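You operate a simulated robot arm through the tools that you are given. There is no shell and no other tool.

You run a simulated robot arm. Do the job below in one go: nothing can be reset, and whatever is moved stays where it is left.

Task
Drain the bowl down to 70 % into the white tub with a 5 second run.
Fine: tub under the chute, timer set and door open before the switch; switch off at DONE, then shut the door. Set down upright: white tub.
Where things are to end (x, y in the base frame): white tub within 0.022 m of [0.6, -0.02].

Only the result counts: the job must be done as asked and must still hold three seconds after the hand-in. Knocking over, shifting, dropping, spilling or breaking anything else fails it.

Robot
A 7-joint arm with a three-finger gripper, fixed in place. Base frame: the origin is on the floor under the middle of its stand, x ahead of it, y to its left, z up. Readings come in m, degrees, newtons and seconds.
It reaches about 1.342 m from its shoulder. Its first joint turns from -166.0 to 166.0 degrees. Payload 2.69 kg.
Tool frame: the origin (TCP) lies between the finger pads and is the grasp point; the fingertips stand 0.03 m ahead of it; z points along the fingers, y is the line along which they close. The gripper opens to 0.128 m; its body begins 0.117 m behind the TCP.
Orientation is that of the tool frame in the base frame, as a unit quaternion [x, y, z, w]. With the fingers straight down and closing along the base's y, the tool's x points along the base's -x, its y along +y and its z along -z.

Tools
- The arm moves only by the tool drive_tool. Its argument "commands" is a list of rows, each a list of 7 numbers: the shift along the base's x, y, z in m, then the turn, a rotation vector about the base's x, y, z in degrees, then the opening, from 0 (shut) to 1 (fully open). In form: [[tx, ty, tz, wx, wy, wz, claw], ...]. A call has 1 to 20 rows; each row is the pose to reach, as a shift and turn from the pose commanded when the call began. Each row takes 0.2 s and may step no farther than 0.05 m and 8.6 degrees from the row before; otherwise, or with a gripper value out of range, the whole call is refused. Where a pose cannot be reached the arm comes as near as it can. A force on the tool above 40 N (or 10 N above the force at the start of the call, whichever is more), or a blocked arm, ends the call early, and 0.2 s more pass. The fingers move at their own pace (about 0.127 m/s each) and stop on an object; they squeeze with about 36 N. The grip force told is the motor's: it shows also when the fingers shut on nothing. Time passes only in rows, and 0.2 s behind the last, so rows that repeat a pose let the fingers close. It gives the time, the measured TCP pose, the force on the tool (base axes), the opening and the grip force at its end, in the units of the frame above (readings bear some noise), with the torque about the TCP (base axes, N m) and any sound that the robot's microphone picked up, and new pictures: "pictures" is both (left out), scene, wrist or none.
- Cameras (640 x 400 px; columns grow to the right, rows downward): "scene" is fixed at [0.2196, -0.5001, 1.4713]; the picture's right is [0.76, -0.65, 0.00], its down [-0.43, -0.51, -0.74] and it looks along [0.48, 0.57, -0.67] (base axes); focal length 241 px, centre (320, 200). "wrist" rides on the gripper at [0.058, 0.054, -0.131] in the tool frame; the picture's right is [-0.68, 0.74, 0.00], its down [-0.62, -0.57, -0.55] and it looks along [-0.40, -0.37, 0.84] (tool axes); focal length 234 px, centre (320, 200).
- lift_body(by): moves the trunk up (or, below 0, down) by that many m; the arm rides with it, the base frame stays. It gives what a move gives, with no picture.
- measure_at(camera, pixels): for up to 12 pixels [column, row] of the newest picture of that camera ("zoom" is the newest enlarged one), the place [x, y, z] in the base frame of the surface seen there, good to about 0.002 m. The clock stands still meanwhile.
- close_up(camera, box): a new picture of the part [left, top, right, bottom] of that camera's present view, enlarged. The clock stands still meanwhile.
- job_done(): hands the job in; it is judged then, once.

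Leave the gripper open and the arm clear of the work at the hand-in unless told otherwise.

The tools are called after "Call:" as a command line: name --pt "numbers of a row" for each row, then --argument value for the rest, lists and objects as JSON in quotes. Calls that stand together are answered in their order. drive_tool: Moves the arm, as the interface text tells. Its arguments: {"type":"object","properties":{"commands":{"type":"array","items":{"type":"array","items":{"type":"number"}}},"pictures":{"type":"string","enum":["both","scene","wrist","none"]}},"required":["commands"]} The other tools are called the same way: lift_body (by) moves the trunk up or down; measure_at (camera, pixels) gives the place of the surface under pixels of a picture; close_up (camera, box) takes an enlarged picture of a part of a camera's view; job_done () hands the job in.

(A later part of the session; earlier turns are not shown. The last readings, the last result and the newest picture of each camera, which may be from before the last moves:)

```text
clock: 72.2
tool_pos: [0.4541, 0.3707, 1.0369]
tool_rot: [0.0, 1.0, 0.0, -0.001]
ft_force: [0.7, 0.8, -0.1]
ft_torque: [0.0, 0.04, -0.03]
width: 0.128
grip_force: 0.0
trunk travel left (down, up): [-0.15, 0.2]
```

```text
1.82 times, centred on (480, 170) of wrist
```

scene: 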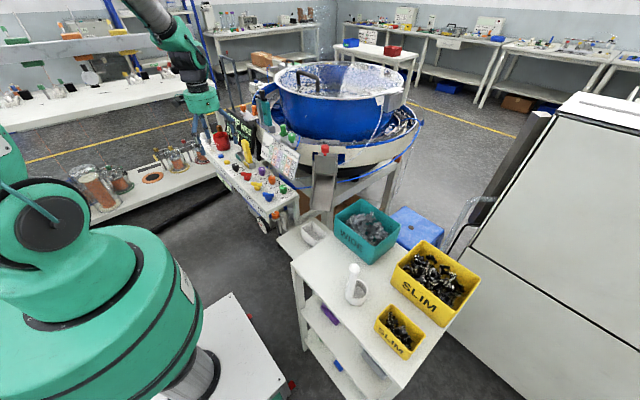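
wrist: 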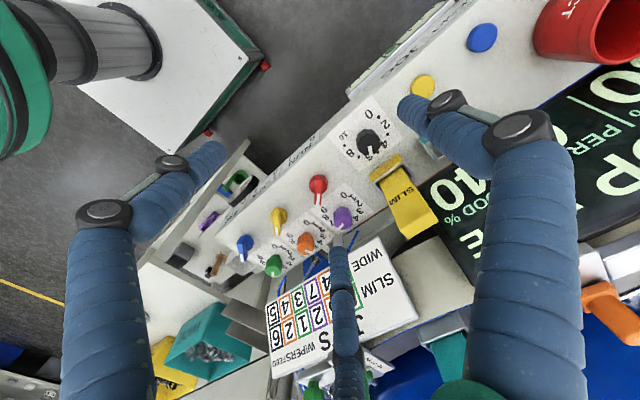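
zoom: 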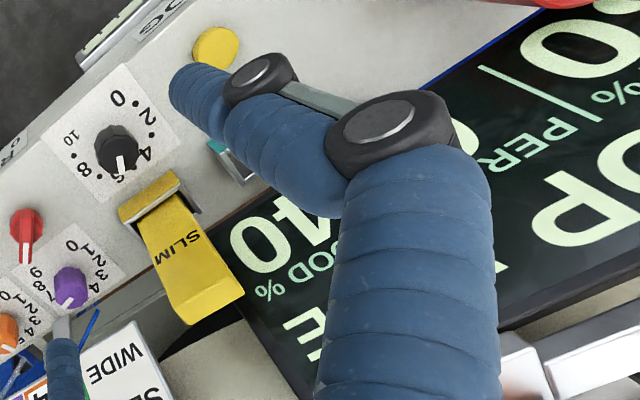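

The gauge reads 0 bar and the display STOP, so all three levers (same orientation) are most likely at 0. The lever's bar is centred on its axis at ≈(0.515,0.3115), pointing az −45°, with its top at z 0.90. I'll move above it with the hand turned −45° so the fingers close across the bar.

Call:
drive_tool --pt "0.01 -0.01 0 0 0 -7.5 0.8" --pt "0.02 -0.02 0 0 0 -15 0.6" --pt "0.03 -0.03 0 0 0 -22.5 0.4" --pt "0.04 -0.042 0 0 0 -30 0.35" --pt "0.05 -0.053 -0.015 0 0 -37.5 0.35" --pt "0.058 -0.0623 -0.04 0 0 -45 0.35" --pt "0.058 -0.0623 -0.065 0 0 -45 0.35" --pt "0.058 -0.0623 -0.065 0 0 -45 0.35" --pictures "both"

Call:
close_up --camera "wrist" --box '[260, 90, 400, 230]'

```text
clock: 74.0
tool_pos: [0.5112, 0.3079, 0.9717]
tool_rot: [0.383, 0.924, 0.0, 0.0]
ft_force: [-0.8, 0.3, -0.2]
ft_torque: [-0.01, 0.04, -0.02]
width: 0.0447
grip_force: 0.0
trunk travel left (down, up): [-0.15, 0.2]
```

scene: 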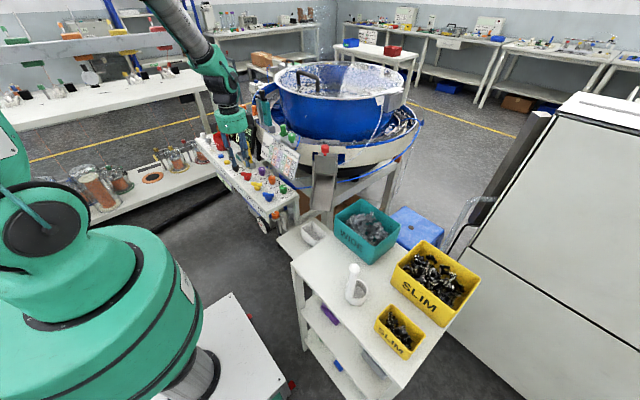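
wrist: 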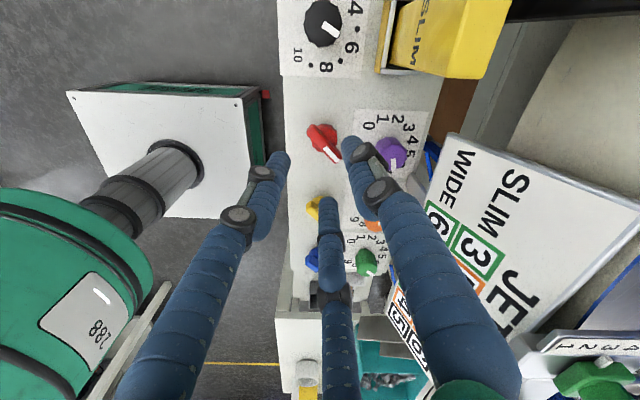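

```text
2.86 times, centred on (330, 160) of wrist
```

zoom: 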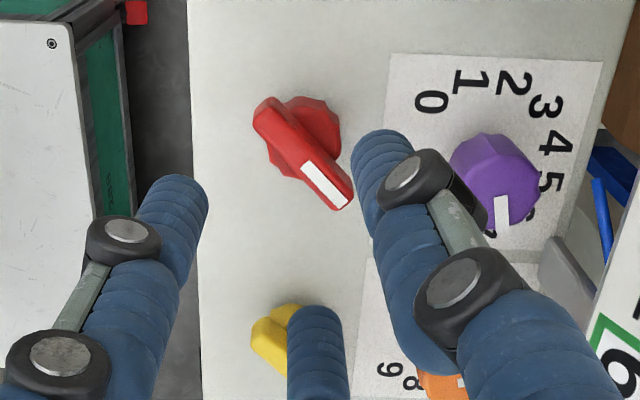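

I'll measure the lever's bar from this closer view.

Call:
measure_at --camera "wrist" --pixels '[[312, 130], [316, 136], [322, 143], [328, 149], [333, 155], [337, 160], [311, 126], [338, 163]]'

Call:
close_up --camera "wrist" --box '[295, 115, 355, 175]'

```text
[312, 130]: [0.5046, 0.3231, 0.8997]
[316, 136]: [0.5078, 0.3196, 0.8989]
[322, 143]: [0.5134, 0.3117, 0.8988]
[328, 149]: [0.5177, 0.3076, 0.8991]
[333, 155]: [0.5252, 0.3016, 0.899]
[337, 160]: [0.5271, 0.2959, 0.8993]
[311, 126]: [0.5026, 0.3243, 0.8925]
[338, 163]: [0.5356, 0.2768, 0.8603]
```

```text
6.67 times, centred on (325, 145) of wrist
```

zoom: 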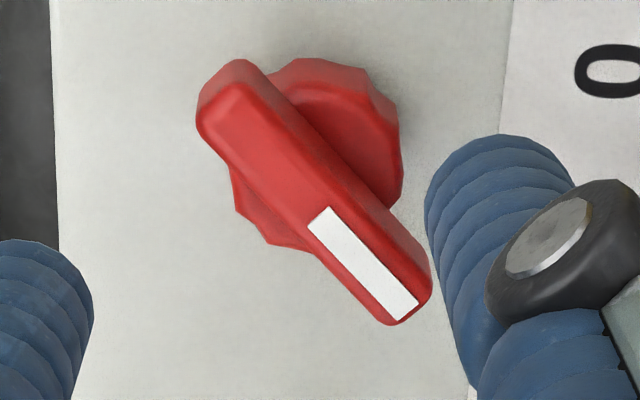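

Lever centre ≈(0.515,0.310), bar az ≈ −47°. I'll descend so the tips straddle the bar (tips z ≈0.887) and close.

Call:
drive_tool --pt "0 -0.0015 -0.02 0 0 0 0.35" --pt "0 -0.0015 -0.04 0 0 0 0.35" --pt "0 -0.0015 -0.0545 0 0 0 0.35" --pt "0 -0.0015 -0.0545 0 0 0 0.35" --pictures "wrist"

Call:
close_up --camera "wrist" --box '[260, 110, 400, 240]'

```text
clock: 75.0
tool_pos: [0.5119, 0.3061, 0.917]
tool_rot: [0.382, 0.924, 0.0, 0.0]
ft_force: [0.2, 0.3, -0.2]
ft_torque: [-0.01, 0.03, 0.0]
width: 0.0447
grip_force: 0.1
trunk travel left (down, up): [-0.15, 0.2]
```

wrist: 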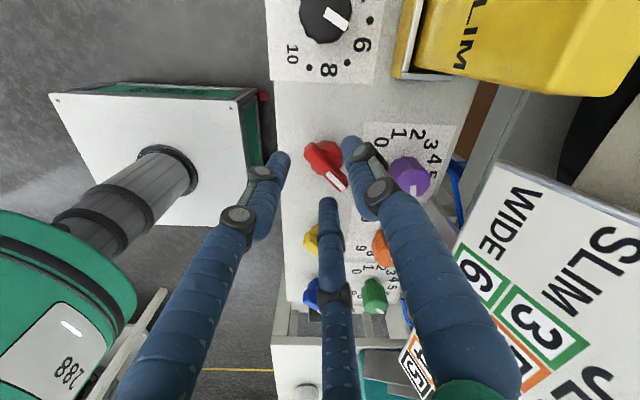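

```text
3.08 times, centred on (330, 175) of wrist
```

zoom: 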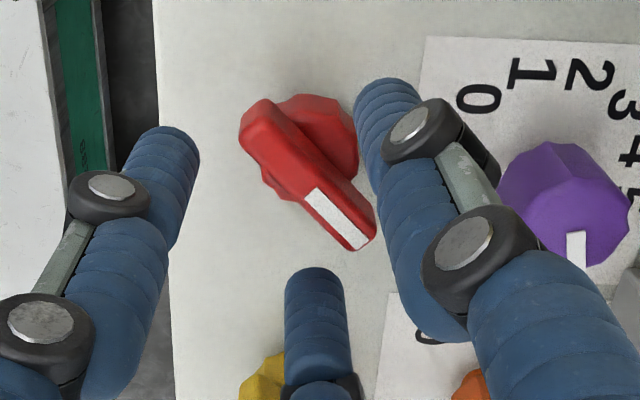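

The geometry is as intended. I'll close gently on the bar.

Call:
drive_tool --pt "0 0 0 0 0 0 0.28" --pt "0 0 0 0 0 0 0.22" --pt "0 0 0 0 0 0 0.16" --pt "0 0 0 0 0 0 0.1" --pt "0 0 0 0 0 0 0.0" --pt "0 0 0 0 0 0 0.0" --pictures "wrist"

Call:
close_up --camera "wrist" --box '[270, 120, 380, 230]'

```text
clock: 76.4
tool_pos: [0.514, 0.3067, 0.9182]
tool_rot: [0.383, 0.924, 0.001, 0.0]
ft_force: [13.9, 14.7, -0.8]
ft_torque: [0.35, -0.34, -0.01]
width: 0.0179
grip_force: 43.7
trunk travel left (down, up): [-0.15, 0.2]
```

wrist: 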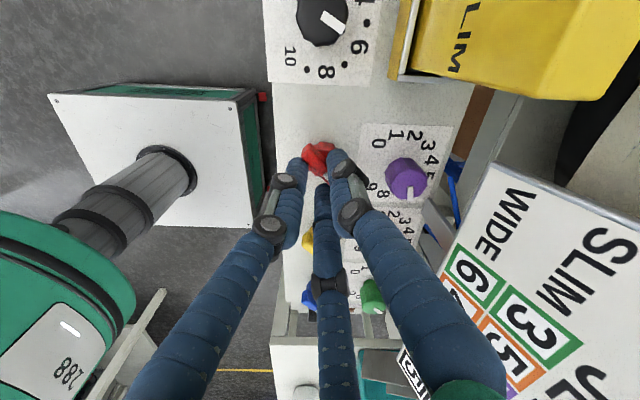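

```text
3.64 times, centred on (325, 175) of wrist
```

zoom: 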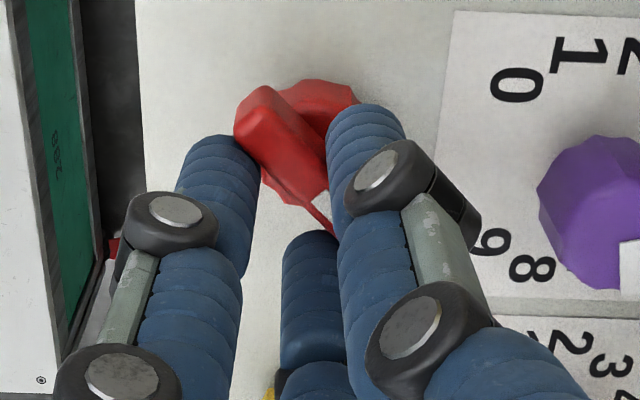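

Gripped (width 0.018). I'll relieve the side force by (+1.4,+1.5) mm, then test a small counter-clockwise turn of 6° and read the torque.

Call:
drive_tool --pt "0.0014 0.0015 0 0 0 0 0" --pt "0.0014 0.0015 0 0 0 0 0" --pt "0.0016 0.0013 0 0 0 3 0" --pt "0.0018 0.0012 0 0 0 6 0" --pt "0.0018 0.0012 0 0 0 6 0" --pictures "both"

Call:
close_up --camera "wrist" --box '[270, 120, 380, 230]'

```text
clock: 77.6
tool_pos: [0.5132, 0.3073, 0.9183]
tool_rot: [0.334, 0.943, 0.0, 0.0]
ft_force: [4.7, -1.9, 11.2]
ft_torque: [0.11, -0.08, -1.56]
width: 0.019
grip_force: 44.0
trunk travel left (down, up): [-0.15, 0.2]
```

scene: 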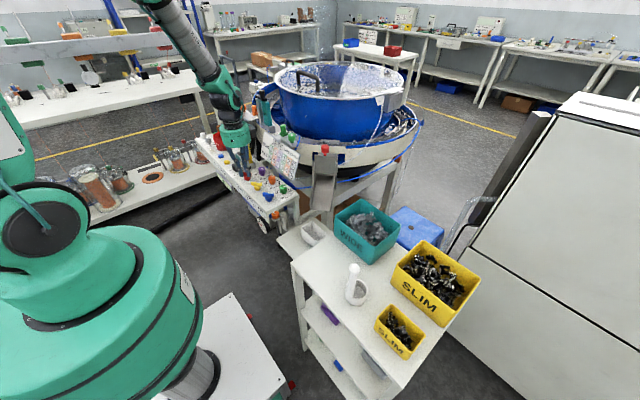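
wrist: 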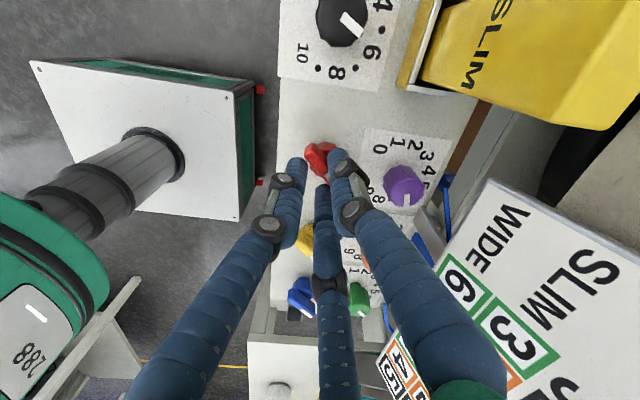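

```text
3.64 times, centred on (325, 175) of wrist
```

zoom: 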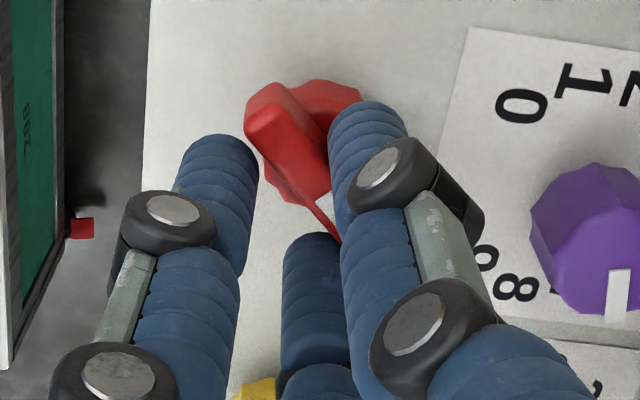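

Turning counter-clockwise meets a strong torque (−1.56 N·m): that's a stop. I'll go back and test clockwise.

Call:
drive_tool --pt "-0.0002 0.0001 0 0 0 -3 0" --pt "-0.0004 0.0003 0 0 0 -6 0" --pt "-0.0006 0.0006 0 0 0 -9 0" --pt "-0.0007 0.0008 0 0 0 -12 0" --pt "-0.0007 0.0008 0 0 0 -12 0" --pictures "both"

Call:
close_up --camera "wrist" --box '[270, 120, 380, 230]'

```text
clock: 78.8
tool_pos: [0.514, 0.3084, 0.9184]
tool_rot: [0.431, 0.903, -0.001, -0.001]
ft_force: [-7.3, 11.7, 9.9]
ft_torque: [0.43, 0.23, 0.12]
width: 0.0178
grip_force: 43.2
trunk travel left (down, up): [-0.15, 0.2]
```

scene: 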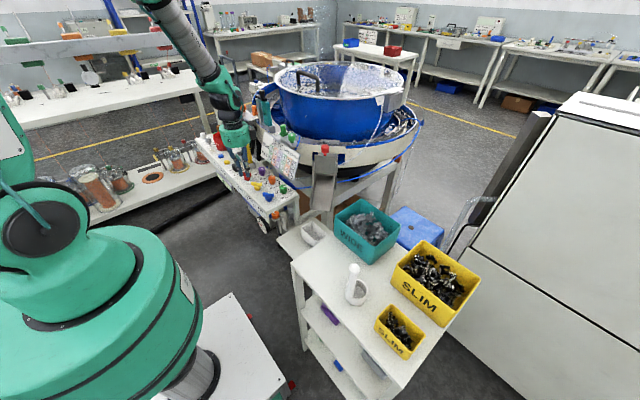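
wrist: 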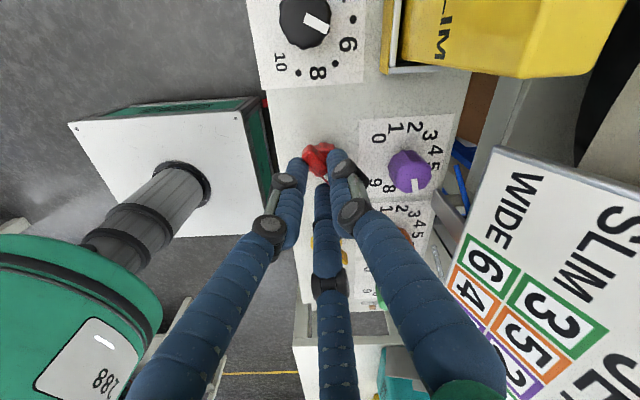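

```text
3.64 times, centred on (325, 175) of wrist
```

zoom: 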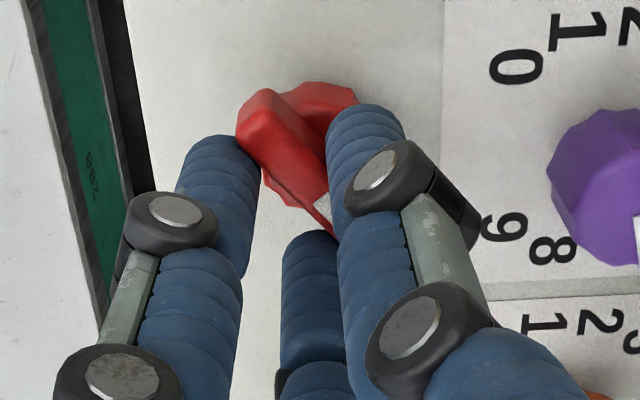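

Clockwise is free (torque only +0.12). So clockwise turns the switch on. I'll check whether I can see the display past the arm before proceeding.

Call:
close_up --camera "scene" --box '[205, 90, 275, 165]'

```text
5.33 times, centred on (240, 128) of scene
```

zoom: 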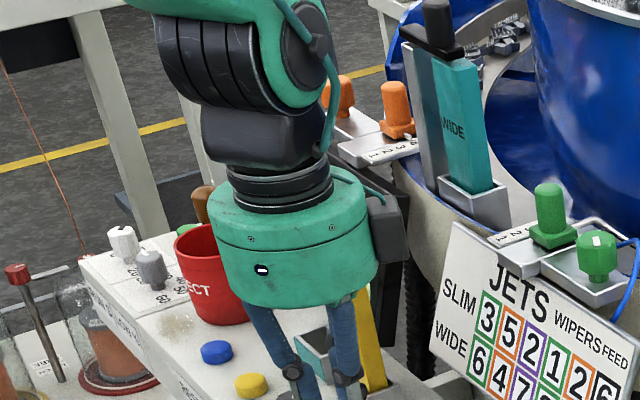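

The arm hides the display here, so I'll rely on the microphone and timing and check the display afterwards. Everything is set: tub in place, timer 5, door open. I'll turn clockwise in stages around the lever's axis, starting with 40° more.

Call:
drive_tool --pt "-0.0008 0.001 0.001 0 0 -8 0" --pt "-0.0013 0.002 0.001 0 0 -16 0" --pt "-0.0016 0.0028 0.001 0 0 -24 0" --pt "-0.0017 0.0034 0.001 0 0 -32 0" --pt "-0.0018 0.0041 0.001 0 0 -40 0" --pictures "both"

```text
clock: 80.0
tool_pos: [0.5115, 0.3116, 0.9177]
tool_rot: [0.714, 0.7, 0.0, 0.001]
ft_force: [14.0, -15.7, -1.1]
ft_torque: [-0.99, -0.41, -0.04]
width: 0.0178
grip_force: 42.6
trunk travel left (down, up): [-0.15, 0.2]
```

scene: 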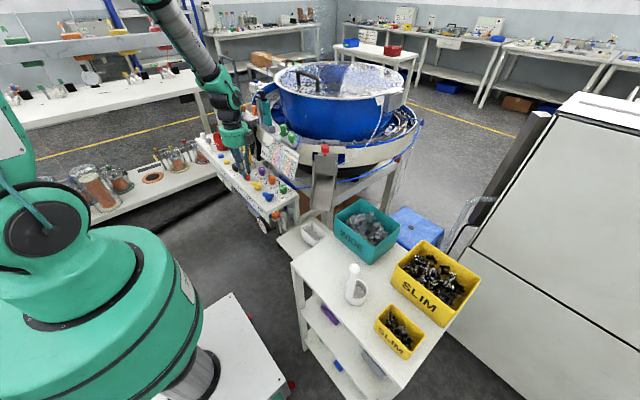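
wrist: 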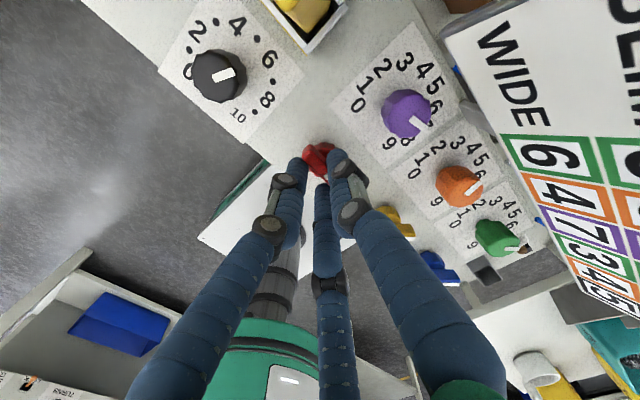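

No stop yet and the torque is ≈0, with a modest side force. I'll continue clockwise with a corrected centre.

Call:
drive_tool --pt "0.001 -0.0011 0 0 0 -8 0" --pt "0.0011 -0.0006 0 0 0 -16 0" --pt "0.0013 -0.0001 0 0 0 -24 0" --pt "0.0016 0.0004 0 0 0 -32 0" --pictures "both"

```text
clock: 81.0
tool_pos: [0.5123, 0.3135, 0.9183]
tool_rot: [0.88, 0.476, 0.0, 0.0]
ft_force: [9.7, 2.0, -5.5]
ft_torque: [-0.24, -0.09, -0.02]
width: 0.0176
grip_force: 43.2
trunk travel left (down, up): [-0.15, 0.2]
```

scene: 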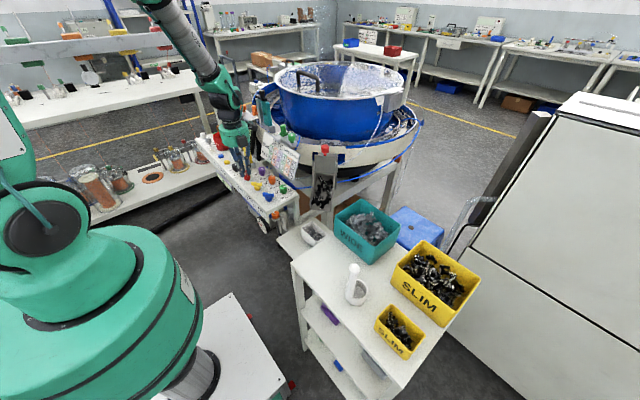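
wrist: 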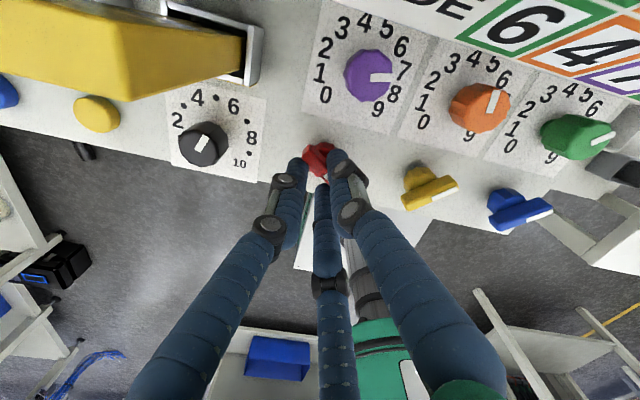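

The run has started: parts are sliding down the chute into the tub. I'll finish the lever's turn and hold while listening.

Call:
drive_tool --pt "0.0008 0.0005 0 0 0 -8 0" --pt "0.0011 0.0007 0 0 0 -12 0" --pictures "both"

Call:
close_up --camera "scene" --box '[285, 140, 355, 255]'

Call:
close_up --camera "scene" --box '[205, 90, 275, 165]'

```text
clock: 81.6
tool_pos: [0.5126, 0.3131, 0.918]
tool_rot: [0.925, 0.381, 0.001, -0.001]
ft_force: [7.8, 1.1, -8.6]
ft_torque: [0.67, -0.86, 0.07]
width: 0.0176
grip_force: 43.1
trunk travel left (down, up): [-0.15, 0.2]
```

scene: 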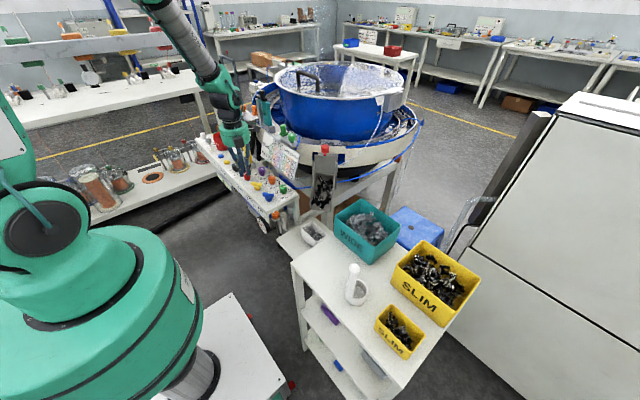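
wrist: 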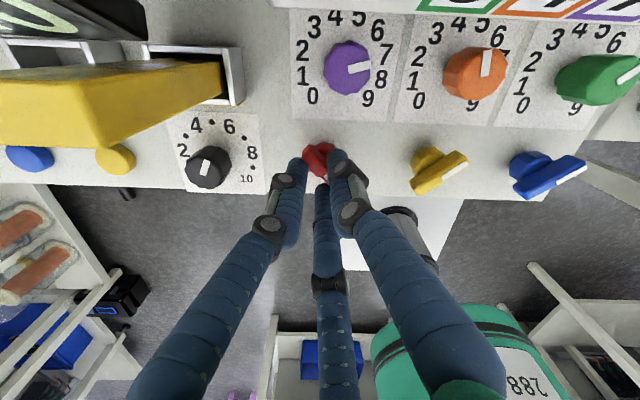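

```text
3.48 times, centred on (320, 198) of scene
```

zoom: 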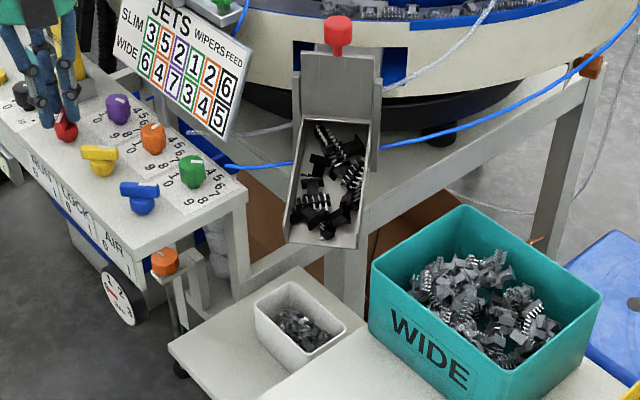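

```text
5.33 times, centred on (240, 128) of scene
```

zoom: 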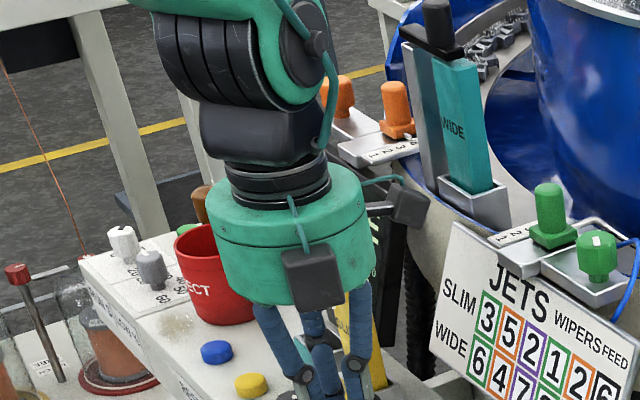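

Flow is visible in the chute, which gives me an indicator for the end of the run. I'll hold position and wait about 3 seconds.

Call:
drive_tool --pt "0.0005 0 0 0 0 0 0" --pt "0.0005 0 0 0 0 0 0" --pt "0.0005 0 0 0 0 0 0" --pt "0.0005 0 0 0 0 0 0" --pt "0.0005 0 0 0 0 0 0" --pt "0.0005 0 0 0 0 0 0" --pt "0.0005 0 0 0 0 0 0" --pt "0.0005 0 0 0 0 0 0" --pt "0.0005 0 0 0 0 0 0" --pt "0.0005 0 0 0 0 0 0" --pt "0.0005 0 0 0 0 0 0" --pt "0.0005 0 0 0 0 0 0" --pt "0.0005 0 0 0 0 0 0" --pt "0.0005 0 0 0 0 0 0" --pictures "scene"

Call:
close_up --camera "scene" --box '[285, 140, 355, 255]'

```text
clock: 84.6
tool_pos: [0.5124, 0.3144, 0.9183]
tool_rot: [0.924, 0.383, -0.001, 0.0]
ft_force: [-10.8, 5.6, -16.0]
ft_torque: [0.15, 0.31, -0.02]
width: 0.018
grip_force: 43.2
trunk travel left (down, up): [-0.15, 0.2]
```

scene: 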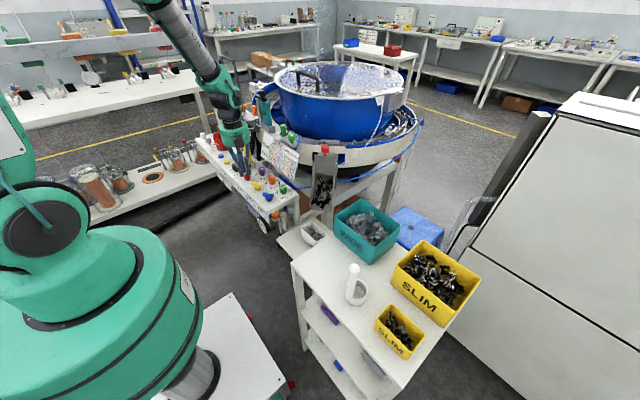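

```text
3.48 times, centred on (320, 198) of scene
```

zoom: 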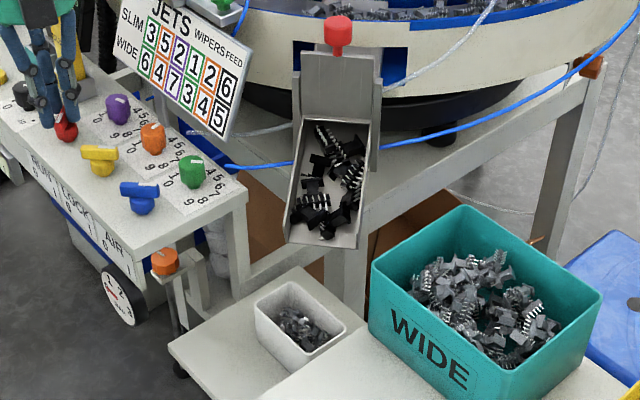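

Still flowing at 84.6. I'll wait in short polls.

Call:
drive_tool --pt "-0.0005 0.0003 0 0 0 0 0" --pt "-0.001 0.0005 -0.0005 0 0 0 0" --pt "-0.001 0.0005 -0.0005 0 0 0 0" --pt "-0.001 0.0005 -0.0005 0 0 0 0" --pictures "scene"

Call:
close_up --camera "scene" --box '[285, 140, 355, 255]'

```text
clock: 85.6
tool_pos: [0.5136, 0.3135, 0.9184]
tool_rot: [0.924, 0.382, 0.0, 0.0]
ft_force: [2.1, -11.9, -9.6]
ft_torque: [-0.81, 0.41, -0.04]
width: 0.0182
grip_force: 43.0
trunk travel left (down, up): [-0.15, 0.2]
```

scene: 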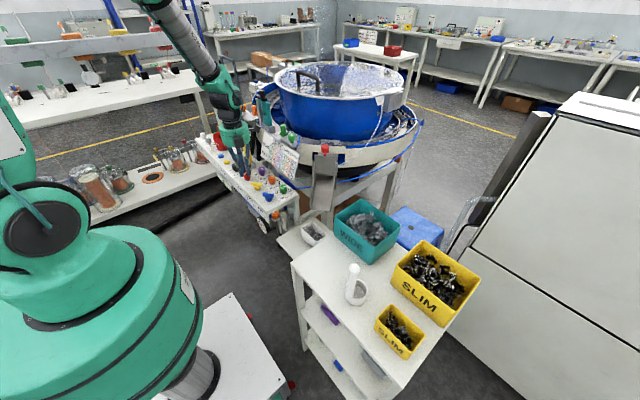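

```text
3.48 times, centred on (320, 198) of scene
```

zoom: 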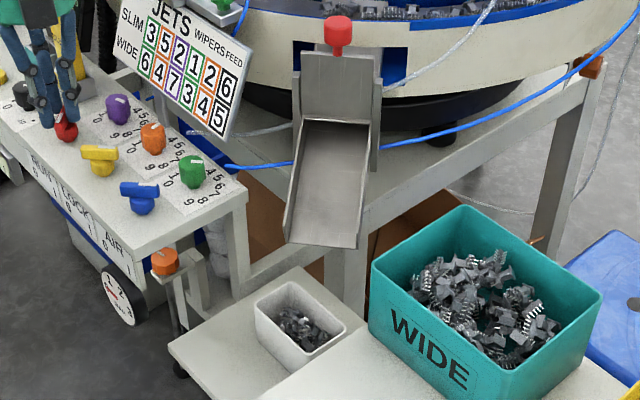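

The flow stopped by 85.6, about 5 s after start, so the timed run is over. I'll switch the lever back (counter-clockwise 90°) along the same arc.

Call:
drive_tool --pt "-0.0004 -0.0012 -0.0005 0 0 8 0" --pt "-0.0007 -0.0017 -0.0005 0 0 16 0" --pt "-0.001 -0.0021 -0.0005 0 0 24 0" --pt "-0.0011 -0.0027 -0.0005 0 0 32 0" --pt "-0.0012 -0.0032 -0.0005 0 0 40 0" --pt "-0.0012 -0.0037 -0.0005 0 0 48 0" --pt "-0.0011 -0.0042 -0.0005 0 0 56 0" --pt "-0.001 -0.0048 -0.0005 0 0 64 0" --pt "-0.0008 -0.0052 -0.0005 0 0 72 0" --pt "-0.0005 -0.0057 -0.0005 0 0 80 0" --pt "-0.0002 -0.0061 -0.0005 0 0 88 0" --pt "-0.0001 -0.0062 -0.0005 0 0 91 0" --pictures "both"

```text
clock: 88.2
tool_pos: [0.5116, 0.3078, 0.9176]
tool_rot: [0.374, 0.927, 0.0, 0.0]
ft_force: [1.1, -5.2, 8.3]
ft_torque: [-0.36, -0.33, -0.68]
width: 0.0178
grip_force: 42.8
trunk travel left (down, up): [-0.15, 0.2]
```

scene: 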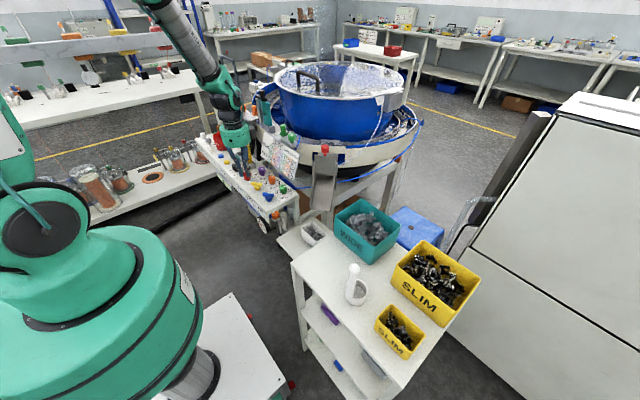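
wrist: 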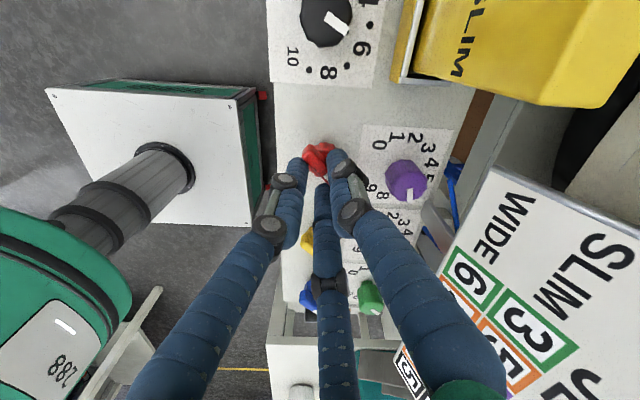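

Torque −0.68 at the end: the lever is back against its 0 stop. I'll ease off, release straight up and move aside to read the display.

Call:
drive_tool --pt "0 0 0 0 0 -1.5 0" --pt "0 0 0 0 0 -1.5 0.15" --pt "0 0 0 0 0 -1.5 0.25" --pt "0 0 0 0 0 -1.5 0.35" --pt "0 0 0.02 0 0 -1.5 0.35" --pt "0 0 0.06 0 0 -1.5 0.35" --pt "0 0 0.1 0 0 0 0.35" --pt "-0.02 -0.02 0.14 0 0 7 0.5" --pt "-0.04 -0.05 0.17 0 0 15 0.5" --pt "-0.05 -0.09 0.19 0 0 22 0.5" --pt "-0.06 -0.13 0.2 0 0 30 0.5" --pt "-0.06 -0.175 0.21 0 0 38 0.5" --pt "-0.06 -0.22 0.21 0 0 45 0.5" --pictures "both"

Call:
close_up --camera "scene" --box '[205, 90, 275, 165]'

Call:
close_up --camera "scene" --box '[235, 165, 285, 215]'

```text
clock: 91.0
tool_pos: [0.4515, 0.0878, 1.1268]
tool_rot: [-0.01, 1.0, 0.001, -0.001]
ft_force: [-0.2, 0.4, 0.0]
ft_torque: [-0.02, -0.01, 0.0]
width: 0.064
grip_force: 0.0
trunk travel left (down, up): [-0.15, 0.2]
```

scene: 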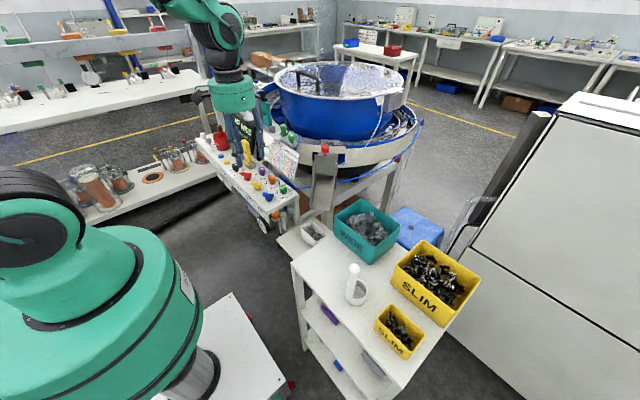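
wrist: 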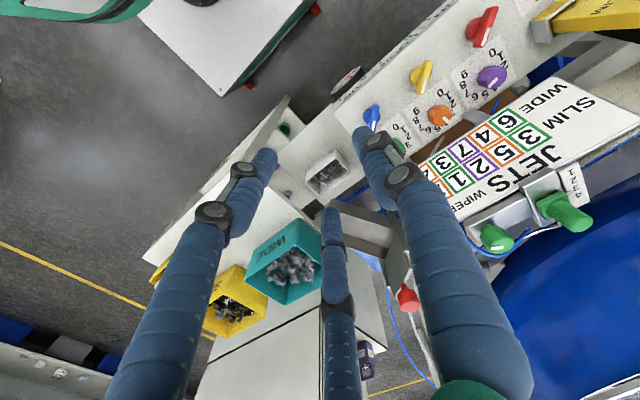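

```text
5.33 times, centred on (240, 128) of scene
```

zoom: 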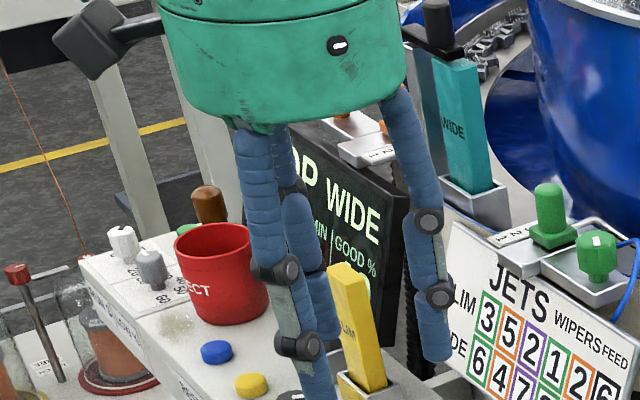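

```text
8.00 times, centred on (260, 190) of scene
```

zoom: 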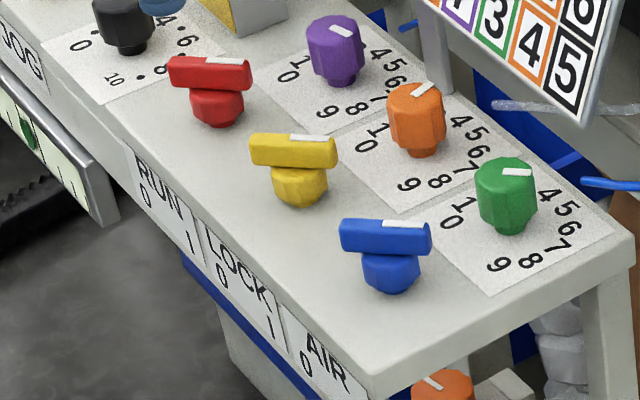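

The lever is at 0 again and the display shows "…OP WIDE" behind the fingers. I'll go above the door knob, from where the display is visible, and then shut the door.

Call:
drive_tool --pt "0.01 -0.005 0.038 0 0 0 0.5" --pt "0.05 -0.015 0.04 0 0 0 0.5" --pt "0.095 -0.025 0.04 0 0 0 0.5" --pt "0.14 -0.035 0.04 0 0 0 0.45" --pt "0.185 -0.045 0.04 0 0 0 0.45" --pt "0.23 -0.052 0.04 0 0 0 0.45" --pt "0.2505 -0.053 0.04 0 0 0 0.45" --pt "0.2505 -0.053 0.04 0 0 0 0.45" --pictures "both"

Call:
close_up --camera "scene" --box '[205, 90, 275, 165]'

Call:
close_up --camera "wrist" --box '[270, 90, 380, 190]'

```text
clock: 92.8
tool_pos: [0.7035, 0.0343, 1.1677]
tool_rot: [-0.009, 1.0, -0.001, 0.0]
ft_force: [0.0, 0.0, 0.2]
ft_torque: [-0.03, 0.04, 0.0]
width: 0.0574
grip_force: 0.0
trunk travel left (down, up): [-0.15, 0.2]
```

scene: 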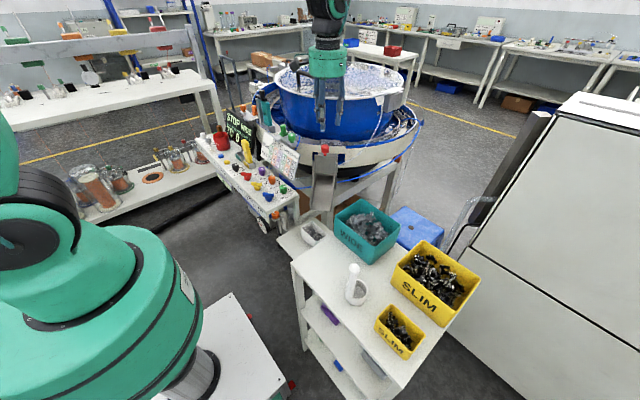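
wrist: 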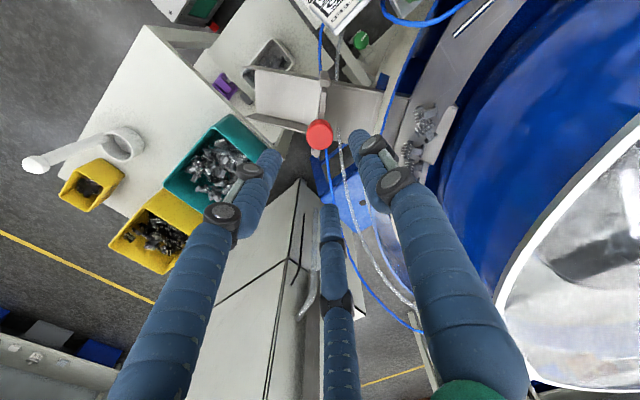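

```text
5.33 times, centred on (240, 128) of scene
```

zoom: 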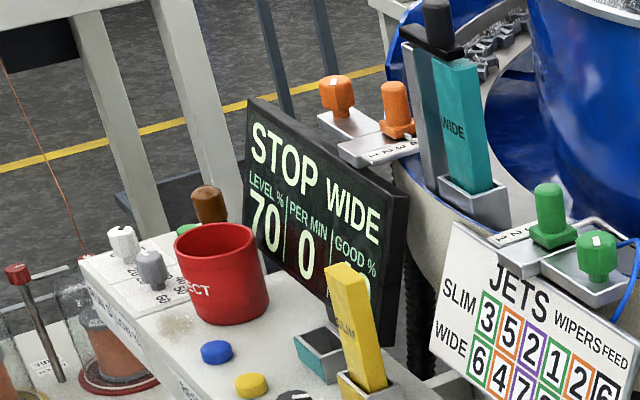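

```text
4.00 times, centred on (325, 140) of wrist
```

zoom: 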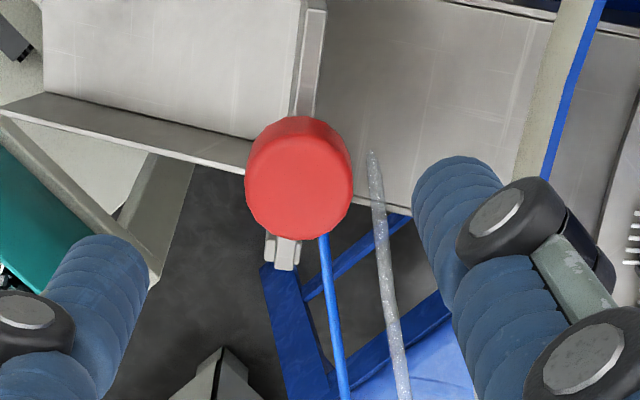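

LEVEL reads 70 and STOP is shown: the drain hit the mark. Now I'll shut the door: descend around its knob (top at z 1.068) and grip it.

Call:
drive_tool --pt "-0.001 0.001 -0.03 0 0 0 0.44" --pt "-0.001 0.001 -0.06 0 0 0 0.42" --pt "-0.001 0.001 -0.08 0 0 0 0.42" --pt "-0.001 0.001 -0.092 0 0 0 0.42" --pt "-0.001 0.001 -0.092 0 0 0 0.42" --pictures "wrist"

Call:
close_up --camera "wrist" --box '[250, 90, 400, 240]'

```text
clock: 94.0
tool_pos: [0.7023, 0.0358, 1.0763]
tool_rot: [-0.008, 1.0, 0.0, 0.0]
ft_force: [-0.7, -0.4, 0.7]
ft_torque: [0.03, 0.03, 0.0]
width: 0.0539
grip_force: 0.0
trunk travel left (down, up): [-0.15, 0.2]
```

wrist: 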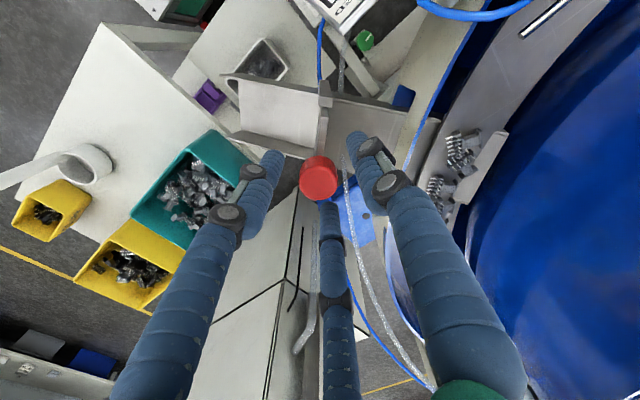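

```text
2.67 times, centred on (325, 165) of wrist
```

zoom: 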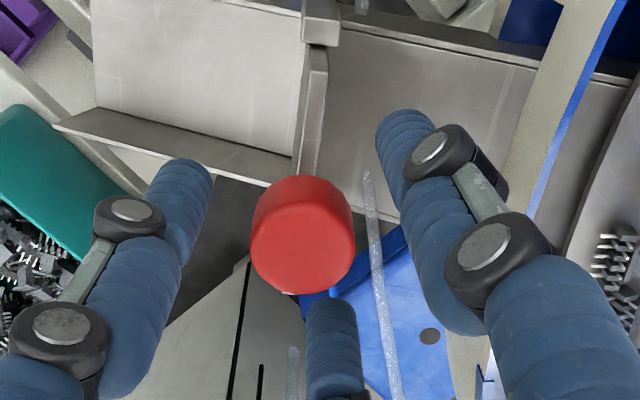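

It's aligned. I'll close on the knob.

Call:
drive_tool --pt "0 -0.001 0 0 0 0 0.3" --pt "0 -0.001 0 0 0 0 0.2" --pt "0 -0.001 0 0 0 0 0.1" --pt "0 -0.001 0 0 0 0 0" --pt "0 -0.001 0 0 0 0 0" --pictures "none"

```text
clock: 95.2
tool_pos: [0.702, 0.0351, 1.0758]
tool_rot: [-0.009, 1.0, 0.0, -0.001]
ft_force: [-6.4, 3.8, 0.3]
ft_torque: [0.17, 0.34, -0.1]
width: 0.0272
grip_force: 45.5
trunk travel left (down, up): [-0.15, 0.2]
```

Gripped (width 0.027). I'll lower the door by 46 mm in gentle steps.

Call:
drive_tool --pt "-0.0006 0.0003 -0.005 0 0 0 0" --pt "-0.0006 0.0003 -0.011 0 0 0 0" --pt "-0.0006 0.0001 -0.017 0 0 0 0" --pt "-0.0006 0.0 -0.023 0 0 0 0" --pt "-0.0006 -0.0002 -0.029 0 0 0 0" --pt "-0.0006 -0.0003 -0.035 0 0 0 0" --pt "-0.0006 -0.0004 -0.04 0 0 0 0" --pt "-0.0006 -0.0005 -0.044 0 0 0 0" --pt "-0.0006 -0.0005 -0.046 0 0 0 0" --pictures "both"

Call:
close_up --camera "scene" --box '[285, 120, 355, 235]'

```text
clock: 97.2
tool_pos: [0.7017, 0.0347, 1.0295]
tool_rot: [-0.009, 1.0, 0.001, 0.0]
ft_force: [6.2, 9.5, -0.3]
ft_torque: [0.29, -0.41, -0.08]
width: 0.0268
grip_force: 44.9
trunk travel left (down, up): [-0.15, 0.2]
```

scene: 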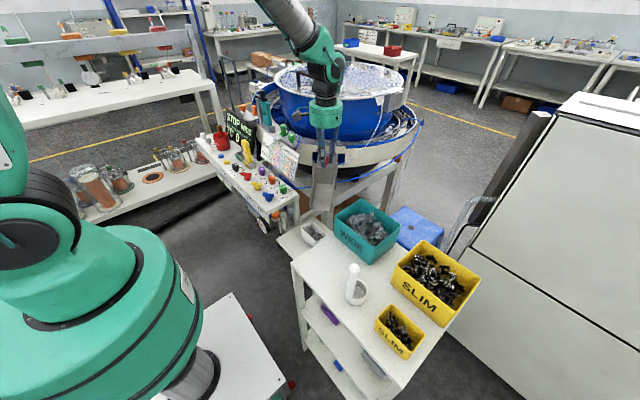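
wrist: 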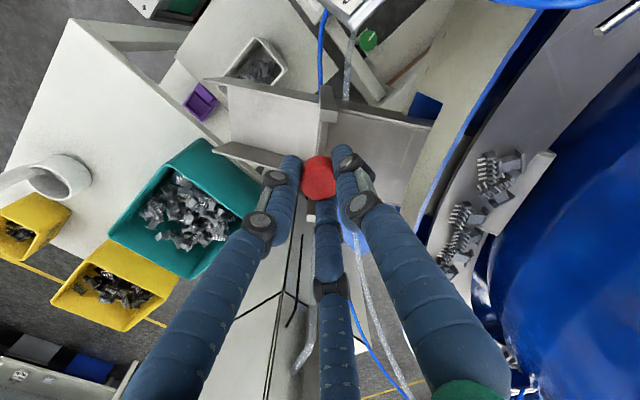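

```text
3.48 times, centred on (320, 178) of scene
```

zoom: 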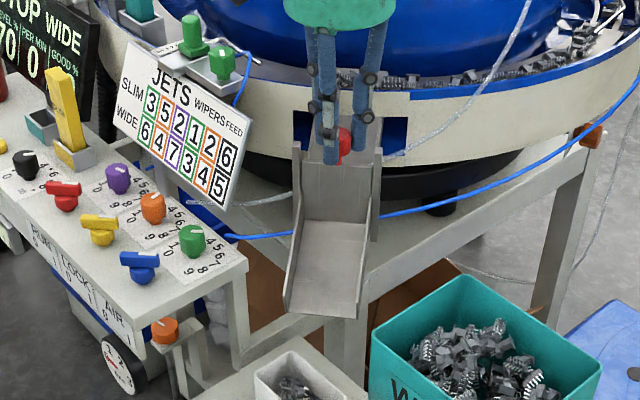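

Nearly shut. I'll lower the last few mm until I feel the bottom stop.

Call:
drive_tool --pt "0.0006 0.0009 -0.001 0 0 0 0" --pt "0.0006 0.0009 -0.002 0 0 0 0" --pt "0.0006 0.0009 -0.003 0 0 0 0" --pt "0.0006 0.0009 -0.004 0 0 0 0" --pictures "none"

```text
clock: 98.2
tool_pos: [0.702, 0.0339, 1.026]
tool_rot: [-0.009, 1.0, 0.0, 0.0]
ft_force: [2.8, -5.2, 9.0]
ft_torque: [-0.3, 0.46, -0.16]
width: 0.0267
grip_force: 45.2
trunk travel left (down, up): [-0.15, 0.2]
```

+9 N upward: the door is on its bottom stop. I'll release from here and rise.

Call:
drive_tool --pt "0 0 0 0 0 0 0.15" --pt "0 0 0 0 0 0 0.3" --pt "0 0 0 0 0 0 0.42" --pt "0 0 0 0 0 0 0.45" --pt "0 0 0.03 0 0 0 0.45" --pt "0 0 0.07 0 0 0 0.45" --pt "0 0 0.115 0 0 0 0.45" --pt "0 0 0.15 0 0 0 0.6" --pt "-0.04 0 0.16 0 0 0 0.8" --pt "-0.08 0 0.16 0 0 0 1" --pictures "both"

Call:
close_up --camera "scene" --box '[285, 120, 355, 255]'

Call:
close_up --camera "scene" --box '[200, 95, 290, 210]'

```text
clock: 100.4
tool_pos: [0.6223, 0.0344, 1.1889]
tool_rot: [-0.008, 1.0, 0.0, 0.002]
ft_force: [-0.2, 0.1, 1.0]
ft_torque: [-0.03, 0.01, -0.01]
width: 0.128
grip_force: 0.0
trunk travel left (down, up): [-0.15, 0.2]
```

scene: 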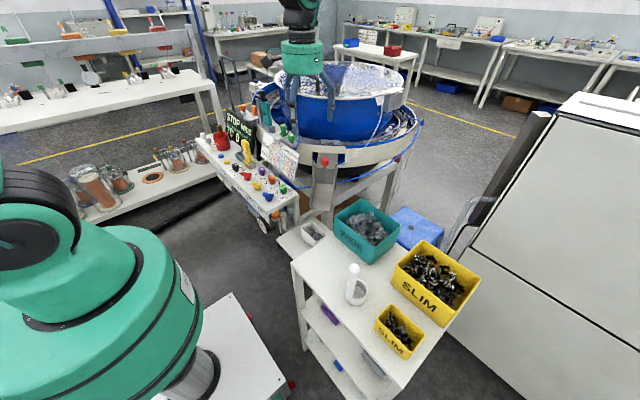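
wrist: 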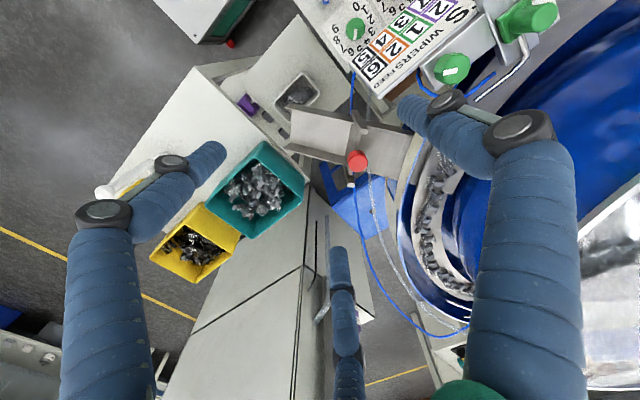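

```text
2.96 times, centred on (320, 188) of scene
```

zoom: 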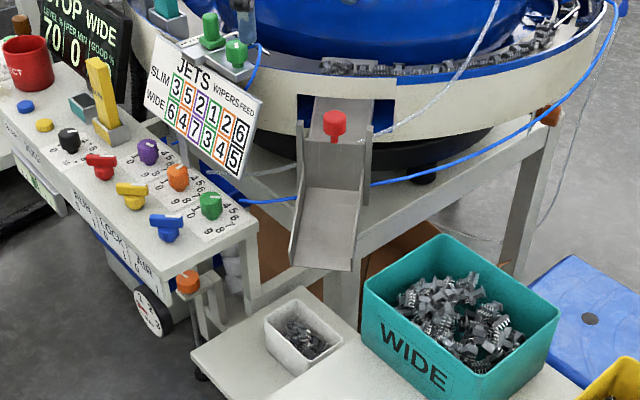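

```text
3.48 times, centred on (245, 152) of scene
```

zoom: 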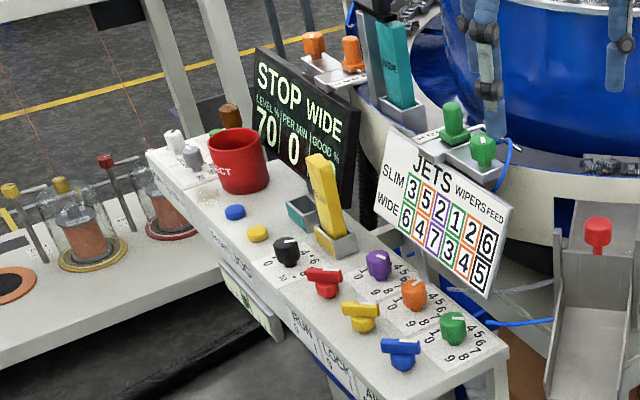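

Level 70 %, STOP, lever at 0, door down, parts in the tub. I'll verify the door height and the tub's final position.

Call:
measure_at --camera "wrist" --pixels '[[357, 160], [361, 158], [352, 150], [300, 73], [276, 99], [318, 88], [304, 114], [288, 84], [300, 95]]'

Call:
close_up --camera "wrist" --box '[250, 55, 370, 175]'

Call:
close_up --camera "scene" --box '[280, 190, 350, 260]'

```text
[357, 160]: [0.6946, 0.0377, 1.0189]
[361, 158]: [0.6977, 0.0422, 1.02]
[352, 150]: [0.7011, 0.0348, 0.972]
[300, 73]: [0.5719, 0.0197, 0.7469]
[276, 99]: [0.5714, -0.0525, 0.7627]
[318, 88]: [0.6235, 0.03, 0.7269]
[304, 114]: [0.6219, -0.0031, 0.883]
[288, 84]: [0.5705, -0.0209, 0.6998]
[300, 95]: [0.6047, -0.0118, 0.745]
```

```text
3.33 times, centred on (310, 115) of wrist
```

zoom: 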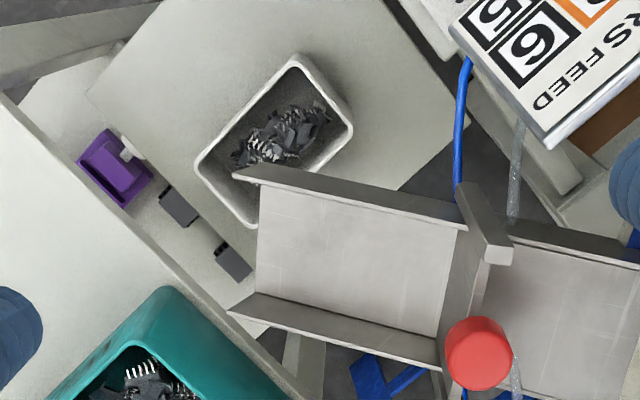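

```text
5.71 times, centred on (315, 225) of scene
```

zoom: 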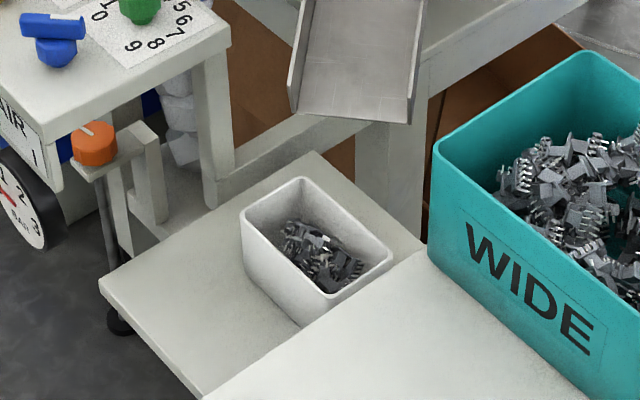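

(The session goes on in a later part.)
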